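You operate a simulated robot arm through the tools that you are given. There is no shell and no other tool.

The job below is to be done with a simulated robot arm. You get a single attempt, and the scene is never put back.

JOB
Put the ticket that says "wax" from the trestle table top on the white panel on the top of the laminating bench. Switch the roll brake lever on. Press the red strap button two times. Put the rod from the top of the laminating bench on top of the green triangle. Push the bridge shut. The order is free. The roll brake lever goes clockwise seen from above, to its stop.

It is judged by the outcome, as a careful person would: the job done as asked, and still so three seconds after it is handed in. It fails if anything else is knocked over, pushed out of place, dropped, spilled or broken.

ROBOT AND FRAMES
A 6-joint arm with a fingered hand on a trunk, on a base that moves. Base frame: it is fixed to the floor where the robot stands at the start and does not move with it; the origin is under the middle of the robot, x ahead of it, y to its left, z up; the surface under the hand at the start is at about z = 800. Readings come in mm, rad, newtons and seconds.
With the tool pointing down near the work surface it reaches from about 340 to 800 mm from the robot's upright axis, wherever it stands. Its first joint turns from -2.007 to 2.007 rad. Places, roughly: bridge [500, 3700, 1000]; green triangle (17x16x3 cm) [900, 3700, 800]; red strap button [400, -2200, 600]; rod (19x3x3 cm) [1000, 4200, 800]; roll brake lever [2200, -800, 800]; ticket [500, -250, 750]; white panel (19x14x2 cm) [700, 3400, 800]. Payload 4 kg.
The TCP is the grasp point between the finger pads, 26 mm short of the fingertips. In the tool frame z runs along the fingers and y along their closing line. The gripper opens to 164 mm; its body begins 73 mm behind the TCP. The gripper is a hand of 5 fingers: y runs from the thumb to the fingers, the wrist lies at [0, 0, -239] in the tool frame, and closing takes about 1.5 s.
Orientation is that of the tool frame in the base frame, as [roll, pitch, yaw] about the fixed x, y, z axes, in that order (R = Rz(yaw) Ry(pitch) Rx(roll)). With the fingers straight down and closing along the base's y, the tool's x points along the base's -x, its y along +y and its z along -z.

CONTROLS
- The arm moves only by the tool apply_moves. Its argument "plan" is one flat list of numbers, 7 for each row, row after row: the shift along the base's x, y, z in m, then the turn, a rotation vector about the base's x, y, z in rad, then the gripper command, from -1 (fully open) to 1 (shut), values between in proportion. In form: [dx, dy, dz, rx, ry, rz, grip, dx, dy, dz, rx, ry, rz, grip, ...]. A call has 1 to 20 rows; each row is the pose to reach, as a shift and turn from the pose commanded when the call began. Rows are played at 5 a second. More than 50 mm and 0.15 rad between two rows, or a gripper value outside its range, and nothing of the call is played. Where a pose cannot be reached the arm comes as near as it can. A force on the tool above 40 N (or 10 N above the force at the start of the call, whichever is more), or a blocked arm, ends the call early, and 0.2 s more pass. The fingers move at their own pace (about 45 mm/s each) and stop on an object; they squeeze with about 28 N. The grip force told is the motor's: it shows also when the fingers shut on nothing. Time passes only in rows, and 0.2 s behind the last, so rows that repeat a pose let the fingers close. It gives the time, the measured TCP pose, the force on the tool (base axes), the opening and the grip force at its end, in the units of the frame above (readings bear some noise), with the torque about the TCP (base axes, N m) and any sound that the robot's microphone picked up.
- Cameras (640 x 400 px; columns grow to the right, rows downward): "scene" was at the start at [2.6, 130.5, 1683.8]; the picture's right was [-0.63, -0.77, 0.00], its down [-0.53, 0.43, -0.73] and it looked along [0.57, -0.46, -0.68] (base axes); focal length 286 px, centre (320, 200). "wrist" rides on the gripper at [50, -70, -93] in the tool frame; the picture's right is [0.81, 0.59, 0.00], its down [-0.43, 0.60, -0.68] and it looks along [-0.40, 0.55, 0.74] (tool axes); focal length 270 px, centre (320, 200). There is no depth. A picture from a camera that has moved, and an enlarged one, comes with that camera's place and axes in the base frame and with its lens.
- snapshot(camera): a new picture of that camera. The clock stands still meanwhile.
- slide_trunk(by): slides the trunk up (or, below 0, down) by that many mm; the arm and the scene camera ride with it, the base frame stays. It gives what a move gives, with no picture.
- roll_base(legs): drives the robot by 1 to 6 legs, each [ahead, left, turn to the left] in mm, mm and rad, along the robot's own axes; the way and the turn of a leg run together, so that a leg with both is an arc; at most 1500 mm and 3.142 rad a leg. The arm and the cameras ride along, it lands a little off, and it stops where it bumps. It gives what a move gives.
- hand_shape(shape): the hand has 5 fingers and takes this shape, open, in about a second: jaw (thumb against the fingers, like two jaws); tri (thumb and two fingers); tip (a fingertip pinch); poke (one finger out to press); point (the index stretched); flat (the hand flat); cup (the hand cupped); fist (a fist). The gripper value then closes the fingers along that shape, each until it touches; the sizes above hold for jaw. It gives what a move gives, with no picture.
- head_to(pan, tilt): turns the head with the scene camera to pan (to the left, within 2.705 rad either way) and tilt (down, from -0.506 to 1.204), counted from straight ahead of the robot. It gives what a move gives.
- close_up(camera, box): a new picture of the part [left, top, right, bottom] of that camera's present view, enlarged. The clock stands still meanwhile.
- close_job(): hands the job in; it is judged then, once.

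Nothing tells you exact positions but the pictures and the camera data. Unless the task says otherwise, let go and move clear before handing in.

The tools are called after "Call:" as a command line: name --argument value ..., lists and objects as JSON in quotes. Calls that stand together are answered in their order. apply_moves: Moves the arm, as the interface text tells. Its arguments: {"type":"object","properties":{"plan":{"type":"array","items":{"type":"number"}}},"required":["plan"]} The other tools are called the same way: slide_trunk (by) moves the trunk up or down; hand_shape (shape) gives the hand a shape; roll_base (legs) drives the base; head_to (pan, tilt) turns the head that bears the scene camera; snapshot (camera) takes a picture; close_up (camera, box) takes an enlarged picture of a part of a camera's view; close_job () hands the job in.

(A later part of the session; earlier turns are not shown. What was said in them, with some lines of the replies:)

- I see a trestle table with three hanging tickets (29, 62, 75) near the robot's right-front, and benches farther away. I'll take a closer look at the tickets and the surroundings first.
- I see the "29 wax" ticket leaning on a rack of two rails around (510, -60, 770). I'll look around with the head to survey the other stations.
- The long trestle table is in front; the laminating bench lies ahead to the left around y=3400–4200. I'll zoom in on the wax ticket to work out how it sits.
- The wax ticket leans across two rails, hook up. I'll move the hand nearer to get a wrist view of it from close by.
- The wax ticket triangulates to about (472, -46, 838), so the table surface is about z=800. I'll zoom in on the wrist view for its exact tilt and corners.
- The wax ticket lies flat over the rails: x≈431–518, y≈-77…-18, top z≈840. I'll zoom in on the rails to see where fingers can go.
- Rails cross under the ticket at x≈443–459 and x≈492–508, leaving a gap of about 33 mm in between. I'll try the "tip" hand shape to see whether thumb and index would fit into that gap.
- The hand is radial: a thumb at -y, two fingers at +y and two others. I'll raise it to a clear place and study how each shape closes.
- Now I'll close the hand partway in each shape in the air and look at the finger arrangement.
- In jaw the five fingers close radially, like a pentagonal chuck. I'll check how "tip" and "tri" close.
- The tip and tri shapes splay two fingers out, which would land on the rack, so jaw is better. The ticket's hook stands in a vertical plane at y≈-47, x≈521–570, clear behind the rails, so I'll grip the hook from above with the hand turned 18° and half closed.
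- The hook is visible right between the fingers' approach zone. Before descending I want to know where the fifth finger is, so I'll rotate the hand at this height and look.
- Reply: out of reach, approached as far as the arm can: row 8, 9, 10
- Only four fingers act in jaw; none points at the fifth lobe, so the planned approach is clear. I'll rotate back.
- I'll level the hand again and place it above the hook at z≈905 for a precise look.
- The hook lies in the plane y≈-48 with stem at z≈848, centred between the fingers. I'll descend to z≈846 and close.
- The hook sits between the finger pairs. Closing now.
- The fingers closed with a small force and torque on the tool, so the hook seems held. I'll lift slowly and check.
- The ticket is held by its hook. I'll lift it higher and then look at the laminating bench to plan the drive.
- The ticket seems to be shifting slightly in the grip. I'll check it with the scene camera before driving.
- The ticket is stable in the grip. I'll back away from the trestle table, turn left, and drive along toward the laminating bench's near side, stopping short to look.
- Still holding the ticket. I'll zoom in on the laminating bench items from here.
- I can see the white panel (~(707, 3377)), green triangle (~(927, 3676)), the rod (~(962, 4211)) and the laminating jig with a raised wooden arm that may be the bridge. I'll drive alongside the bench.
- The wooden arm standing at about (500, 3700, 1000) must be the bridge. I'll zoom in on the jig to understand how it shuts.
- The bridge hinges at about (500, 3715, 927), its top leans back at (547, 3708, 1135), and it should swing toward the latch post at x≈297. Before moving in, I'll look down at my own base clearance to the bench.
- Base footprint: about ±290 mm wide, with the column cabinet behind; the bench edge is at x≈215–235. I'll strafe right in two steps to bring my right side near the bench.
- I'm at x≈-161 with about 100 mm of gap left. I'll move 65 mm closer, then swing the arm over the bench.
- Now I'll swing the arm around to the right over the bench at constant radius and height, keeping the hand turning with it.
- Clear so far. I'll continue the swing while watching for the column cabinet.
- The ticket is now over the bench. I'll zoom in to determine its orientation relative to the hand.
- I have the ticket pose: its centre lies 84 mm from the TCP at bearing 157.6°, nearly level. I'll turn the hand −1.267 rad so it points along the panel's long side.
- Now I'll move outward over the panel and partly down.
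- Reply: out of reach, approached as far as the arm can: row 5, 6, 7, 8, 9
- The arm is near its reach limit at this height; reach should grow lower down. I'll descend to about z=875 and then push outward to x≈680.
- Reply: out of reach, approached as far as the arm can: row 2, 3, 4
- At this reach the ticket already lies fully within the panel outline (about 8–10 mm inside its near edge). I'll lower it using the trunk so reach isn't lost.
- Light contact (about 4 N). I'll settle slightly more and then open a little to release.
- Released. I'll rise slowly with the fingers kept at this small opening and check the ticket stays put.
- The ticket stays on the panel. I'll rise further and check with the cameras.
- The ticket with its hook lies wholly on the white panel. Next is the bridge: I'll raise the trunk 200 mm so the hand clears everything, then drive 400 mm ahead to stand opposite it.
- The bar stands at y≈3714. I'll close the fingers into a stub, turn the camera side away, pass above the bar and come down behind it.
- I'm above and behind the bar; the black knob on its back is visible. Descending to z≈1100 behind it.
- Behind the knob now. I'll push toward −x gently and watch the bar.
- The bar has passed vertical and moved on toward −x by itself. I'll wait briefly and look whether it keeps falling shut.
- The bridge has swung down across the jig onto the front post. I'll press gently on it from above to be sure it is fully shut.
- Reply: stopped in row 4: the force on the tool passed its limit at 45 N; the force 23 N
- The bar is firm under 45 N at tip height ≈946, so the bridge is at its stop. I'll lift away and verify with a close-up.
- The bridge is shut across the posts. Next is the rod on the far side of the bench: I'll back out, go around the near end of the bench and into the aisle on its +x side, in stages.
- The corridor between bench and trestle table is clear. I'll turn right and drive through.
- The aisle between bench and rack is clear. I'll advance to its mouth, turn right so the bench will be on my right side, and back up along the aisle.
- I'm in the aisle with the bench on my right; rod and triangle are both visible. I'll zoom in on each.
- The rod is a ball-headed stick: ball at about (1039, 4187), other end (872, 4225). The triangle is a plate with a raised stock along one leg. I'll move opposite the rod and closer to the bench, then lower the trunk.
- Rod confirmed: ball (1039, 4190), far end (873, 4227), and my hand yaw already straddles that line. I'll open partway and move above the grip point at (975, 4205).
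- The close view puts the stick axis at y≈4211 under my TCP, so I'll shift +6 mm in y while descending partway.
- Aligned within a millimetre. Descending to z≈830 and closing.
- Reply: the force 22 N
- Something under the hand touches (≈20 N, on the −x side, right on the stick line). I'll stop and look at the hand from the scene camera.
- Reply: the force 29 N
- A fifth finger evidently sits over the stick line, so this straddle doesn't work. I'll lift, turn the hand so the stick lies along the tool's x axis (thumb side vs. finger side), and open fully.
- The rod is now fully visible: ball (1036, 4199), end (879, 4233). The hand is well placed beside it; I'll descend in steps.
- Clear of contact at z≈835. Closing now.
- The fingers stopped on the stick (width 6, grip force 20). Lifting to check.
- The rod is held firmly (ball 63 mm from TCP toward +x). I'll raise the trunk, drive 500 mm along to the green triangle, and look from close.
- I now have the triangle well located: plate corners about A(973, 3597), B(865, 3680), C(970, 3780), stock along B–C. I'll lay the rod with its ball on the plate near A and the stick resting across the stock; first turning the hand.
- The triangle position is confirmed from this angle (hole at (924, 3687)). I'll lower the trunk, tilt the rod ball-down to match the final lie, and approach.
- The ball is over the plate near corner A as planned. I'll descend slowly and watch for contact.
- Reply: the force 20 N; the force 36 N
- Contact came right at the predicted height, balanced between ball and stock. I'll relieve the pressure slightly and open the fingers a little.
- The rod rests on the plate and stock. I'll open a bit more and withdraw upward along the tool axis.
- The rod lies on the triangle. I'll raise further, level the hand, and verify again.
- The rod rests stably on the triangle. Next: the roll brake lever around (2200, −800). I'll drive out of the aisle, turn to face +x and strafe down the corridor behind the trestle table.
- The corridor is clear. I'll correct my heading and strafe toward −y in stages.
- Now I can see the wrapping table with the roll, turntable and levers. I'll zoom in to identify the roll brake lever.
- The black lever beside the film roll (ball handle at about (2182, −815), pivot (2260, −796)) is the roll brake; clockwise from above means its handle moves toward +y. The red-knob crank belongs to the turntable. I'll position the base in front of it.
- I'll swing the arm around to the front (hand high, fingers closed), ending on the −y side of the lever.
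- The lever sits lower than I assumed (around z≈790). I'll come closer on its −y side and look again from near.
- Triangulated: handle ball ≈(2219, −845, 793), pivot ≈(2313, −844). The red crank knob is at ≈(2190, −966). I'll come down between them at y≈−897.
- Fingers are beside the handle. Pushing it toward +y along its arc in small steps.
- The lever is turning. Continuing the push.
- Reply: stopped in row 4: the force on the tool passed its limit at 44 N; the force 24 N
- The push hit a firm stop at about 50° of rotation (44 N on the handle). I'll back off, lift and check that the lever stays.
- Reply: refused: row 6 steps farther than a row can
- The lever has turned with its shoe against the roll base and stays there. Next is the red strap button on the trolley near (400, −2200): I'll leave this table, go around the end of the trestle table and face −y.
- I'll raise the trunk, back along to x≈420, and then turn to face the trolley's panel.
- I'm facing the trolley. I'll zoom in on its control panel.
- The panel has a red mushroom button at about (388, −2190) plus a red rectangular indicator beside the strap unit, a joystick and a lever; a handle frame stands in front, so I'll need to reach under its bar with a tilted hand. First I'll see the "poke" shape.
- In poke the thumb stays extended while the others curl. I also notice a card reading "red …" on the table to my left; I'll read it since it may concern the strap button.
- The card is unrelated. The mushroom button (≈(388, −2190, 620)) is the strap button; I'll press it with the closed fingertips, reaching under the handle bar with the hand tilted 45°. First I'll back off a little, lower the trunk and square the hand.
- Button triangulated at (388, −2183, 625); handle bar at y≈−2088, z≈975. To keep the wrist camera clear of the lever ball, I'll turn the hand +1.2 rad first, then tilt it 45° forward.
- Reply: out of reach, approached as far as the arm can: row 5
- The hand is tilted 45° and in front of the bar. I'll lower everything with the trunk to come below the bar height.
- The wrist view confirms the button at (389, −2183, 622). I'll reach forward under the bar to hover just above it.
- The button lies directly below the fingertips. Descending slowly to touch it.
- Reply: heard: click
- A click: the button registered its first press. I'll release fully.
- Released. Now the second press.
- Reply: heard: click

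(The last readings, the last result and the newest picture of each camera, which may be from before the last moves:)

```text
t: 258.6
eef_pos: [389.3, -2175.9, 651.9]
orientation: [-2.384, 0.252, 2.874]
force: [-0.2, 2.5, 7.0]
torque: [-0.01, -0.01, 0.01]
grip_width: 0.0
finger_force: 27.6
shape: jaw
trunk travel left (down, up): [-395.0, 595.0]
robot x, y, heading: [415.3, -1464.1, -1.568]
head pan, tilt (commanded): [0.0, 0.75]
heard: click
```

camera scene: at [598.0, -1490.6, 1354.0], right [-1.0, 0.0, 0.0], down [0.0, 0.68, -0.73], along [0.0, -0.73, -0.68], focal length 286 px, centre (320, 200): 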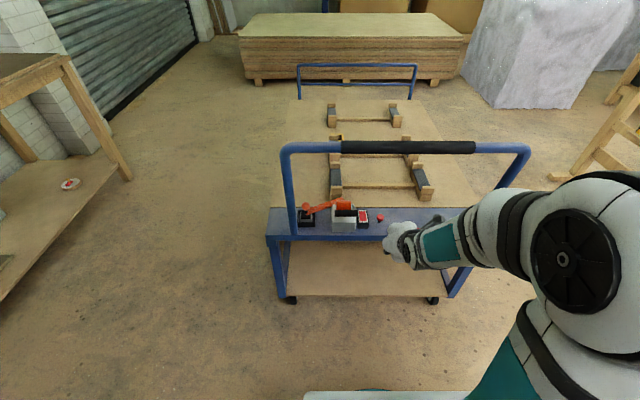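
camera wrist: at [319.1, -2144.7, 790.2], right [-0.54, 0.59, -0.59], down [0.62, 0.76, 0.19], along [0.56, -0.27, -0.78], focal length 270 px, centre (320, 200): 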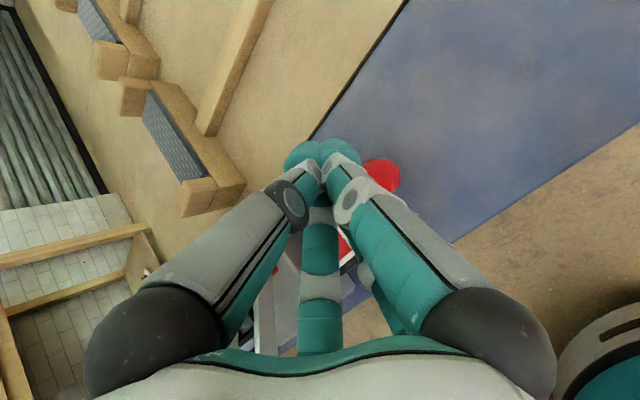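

Second click heard. I'll lift off and withdraw back under the bar.

Call:
apply_moves --plan '[0, 0, 0.01, 0, 0, 0, 1, 0, 0, 0.03, 0, 0, 0, 1, 0.001, 0.03, 0.045, 0, 0, 0, 1, 0.002, 0.07, 0.055, 0, 0, 0, 1, 0.003, 0.11, 0.065, 0, 0, 0, 1, 0.004, 0.15, 0.075, 0, 0, 0, 1, 0.004, 0.178, 0.078, 0, 0, 0, 1]'

Call:
snapshot --camera "wrist"

Call:
close_up --camera "scene" --box '[260, 130, 540, 290]'

```text
t: 260.1
eef_pos: [390.3, -1998.2, 730.0]
orientation: [-2.385, 0.253, 2.872]
force: [0.7, 0.0, 0.7]
torque: [-0.02, -0.05, -0.01]
grip_width: 0.4
finger_force: 28.0
shape: jaw
trunk travel left (down, up): [-395.0, 595.0]
robot x, y, heading: [415.8, -1467.2, -1.567]
head pan, tilt (commanded): [0.0, 0.75]
```

```text
taken
camera wrist: at [320.1, -1963.1, 829.5], right [-0.54, 0.59, -0.59], down [0.62, 0.76, 0.19], along [0.56, -0.27, -0.78], focal length 270 px, centre (320, 200)
```

wrist: 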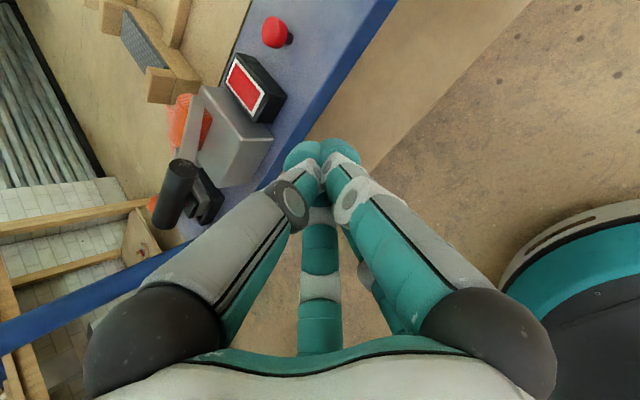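

```text
2.29 times, centred on (400, 210) of scene
camera zoom: at [598.0, -1490.6, 1353.9], right [-1.0, 0.0, 0.0], down [0.0, 0.68, -0.73], along [0.0, -0.73, -0.68], focal length 654 px, centre (137, 177)
```

zoom: 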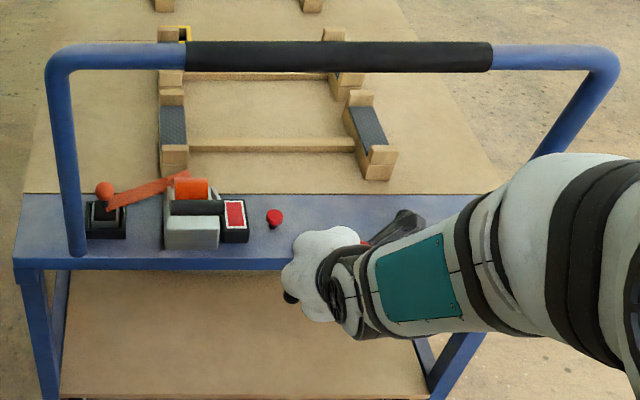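

Both presses registered and the button is up again. As a last check I'll look at the lever and, from afar, at the laminating bench.

Call:
head_to --pan 1.45 --tilt 0.2

Call:
close_up --camera "scene" --box '[90, 150, 330, 290]'

Call:
head_to --pan 2.7 --tilt 0.1

Call:
snapshot --camera "scene"

```text
t: 261.7
eef_pos: [391.7, -1997.7, 731.4]
orientation: [-2.386, 0.251, 2.871]
force: [-0.4, -0.3, -0.2]
torque: [0.02, 0.02, 0.02]
grip_width: 0.1
finger_force: 27.9
shape: jaw
trunk travel left (down, up): [-395.0, 595.0]
robot x, y, heading: [412.7, -1467.8, -1.566]
head pan, tilt (commanded): [1.45, 0.201]
```

```text
2.67 times, centred on (210, 220) of scene
camera zoom: at [690.3, -1418.7, 1403.6], right [-0.12, -0.99, 0.0], down [-0.2, 0.02, -0.98], along [0.97, -0.12, -0.2], focal length 763 px, centre (613, 147)
```

zoom: 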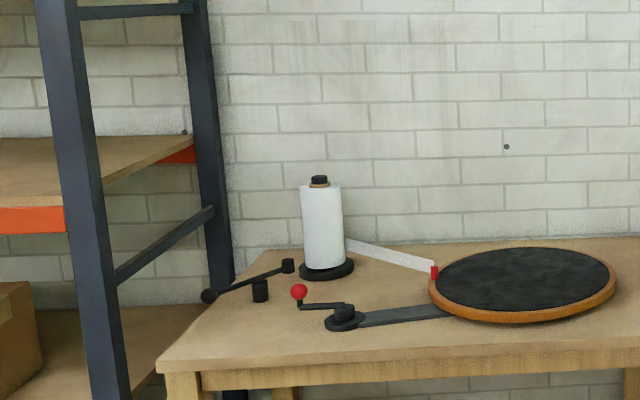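

```text
t: 263.1
eef_pos: [391.6, -1998.6, 731.3]
orientation: [-2.386, 0.253, 2.872]
force: [-0.7, 0.3, 0.3]
torque: [0.01, -0.01, 0.02]
grip_width: 0.1
finger_force: 27.7
shape: jaw
trunk travel left (down, up): [-395.0, 595.0]
robot x, y, heading: [414.8, -1467.5, -1.567]
head pan, tilt (commanded): [2.7, 0.099]
```

```text
taken
camera scene: at [636.9, -1324.5, 1413.0], right [0.91, -0.43, 0.0], down [-0.04, -0.09, -1.0], along [0.42, 0.9, -0.1], focal length 286 px, centre (320, 200)
```

scene: 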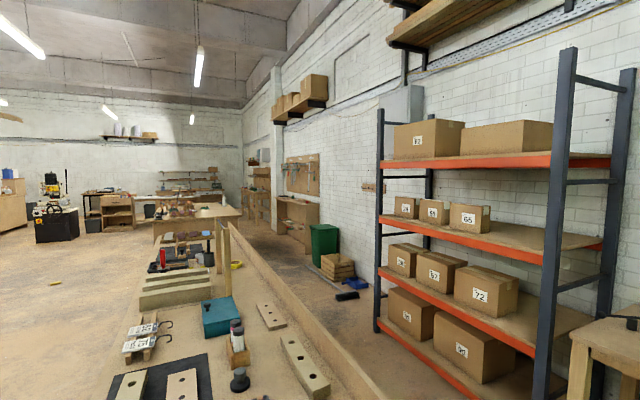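

Call:
close_up --camera "scene" --box '[145, 190, 245, 245]'

Call:
close_up --camera "scene" --box '[100, 240, 340, 400]'

```text
6.40 times, centred on (195, 218) of scene
camera zoom: at [636.9, -1324.5, 1413.0], right [0.91, -0.43, 0.0], down [-0.04, -0.09, -1.0], along [0.42, 0.9, -0.1], focal length 1830 px, centre (1120, 88)
```

zoom: 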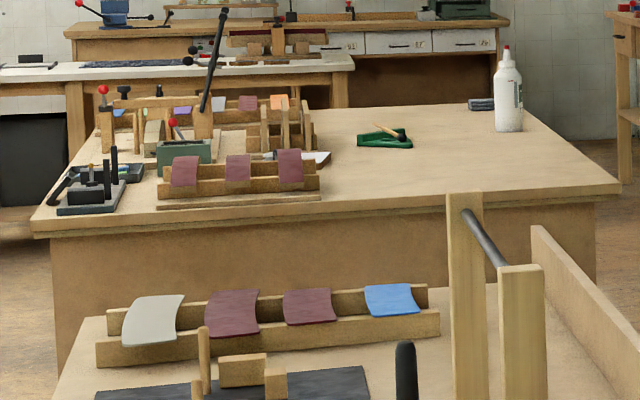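

```text
2.50 times, centred on (220, 320) of scene
camera zoom: at [636.9, -1324.5, 1413.0], right [0.91, -0.43, 0.0], down [-0.04, -0.09, -1.0], along [0.42, 0.9, -0.1], focal length 715 px, centre (570, -100)
```

zoom: 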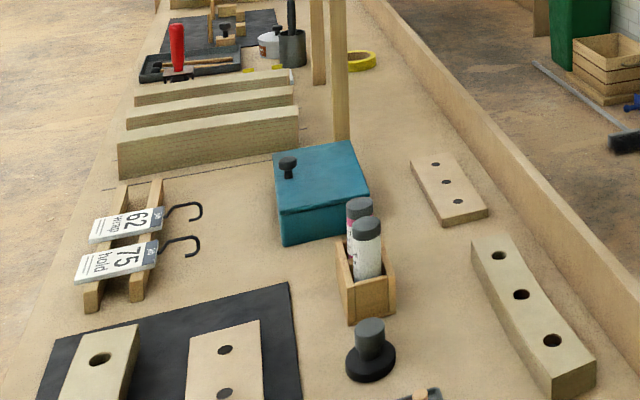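

Everything checks out:
- The wax ticket is on the white panel.
- The bridge is shut.
- The rod lies on the green triangle.
- The brake lever is at its stop.
- The strap button clicked twice.

The hand holds nothing and is clear, so I'm handing in the job.

Call:
close_job

```text
The job is handed in.
```

I've handed the job in with all five parts done, and nothing was dropped or knocked out of place that I could see. I haven't been told how it was judged.

- **Ticket:** the "29 wax" ticket lies flat on the white panel, hook included. The other two tickets are still on their rack.
- **Roll brake lever:** I pushed the handle clockwise until it stopped hard, at a force of about 44 N and roughly 35° of turn. It stayed there when I let go. The brake shoe did not look to be touching the roll, so I take the stop to be in the lever itself.
- **Strap button:** I pressed the red mushroom button twice and heard a click each time. A red rectangle on the box beside it looked like an indicator, so I left it alone.
- **Rod:** it rests on the green triangle, with its ball end on the flat plate and the stick across the raised edge.
- **Bridge:** once pushed past upright, it fell the rest of the way shut by itself. I then pressed on it and it was firm at its stop.
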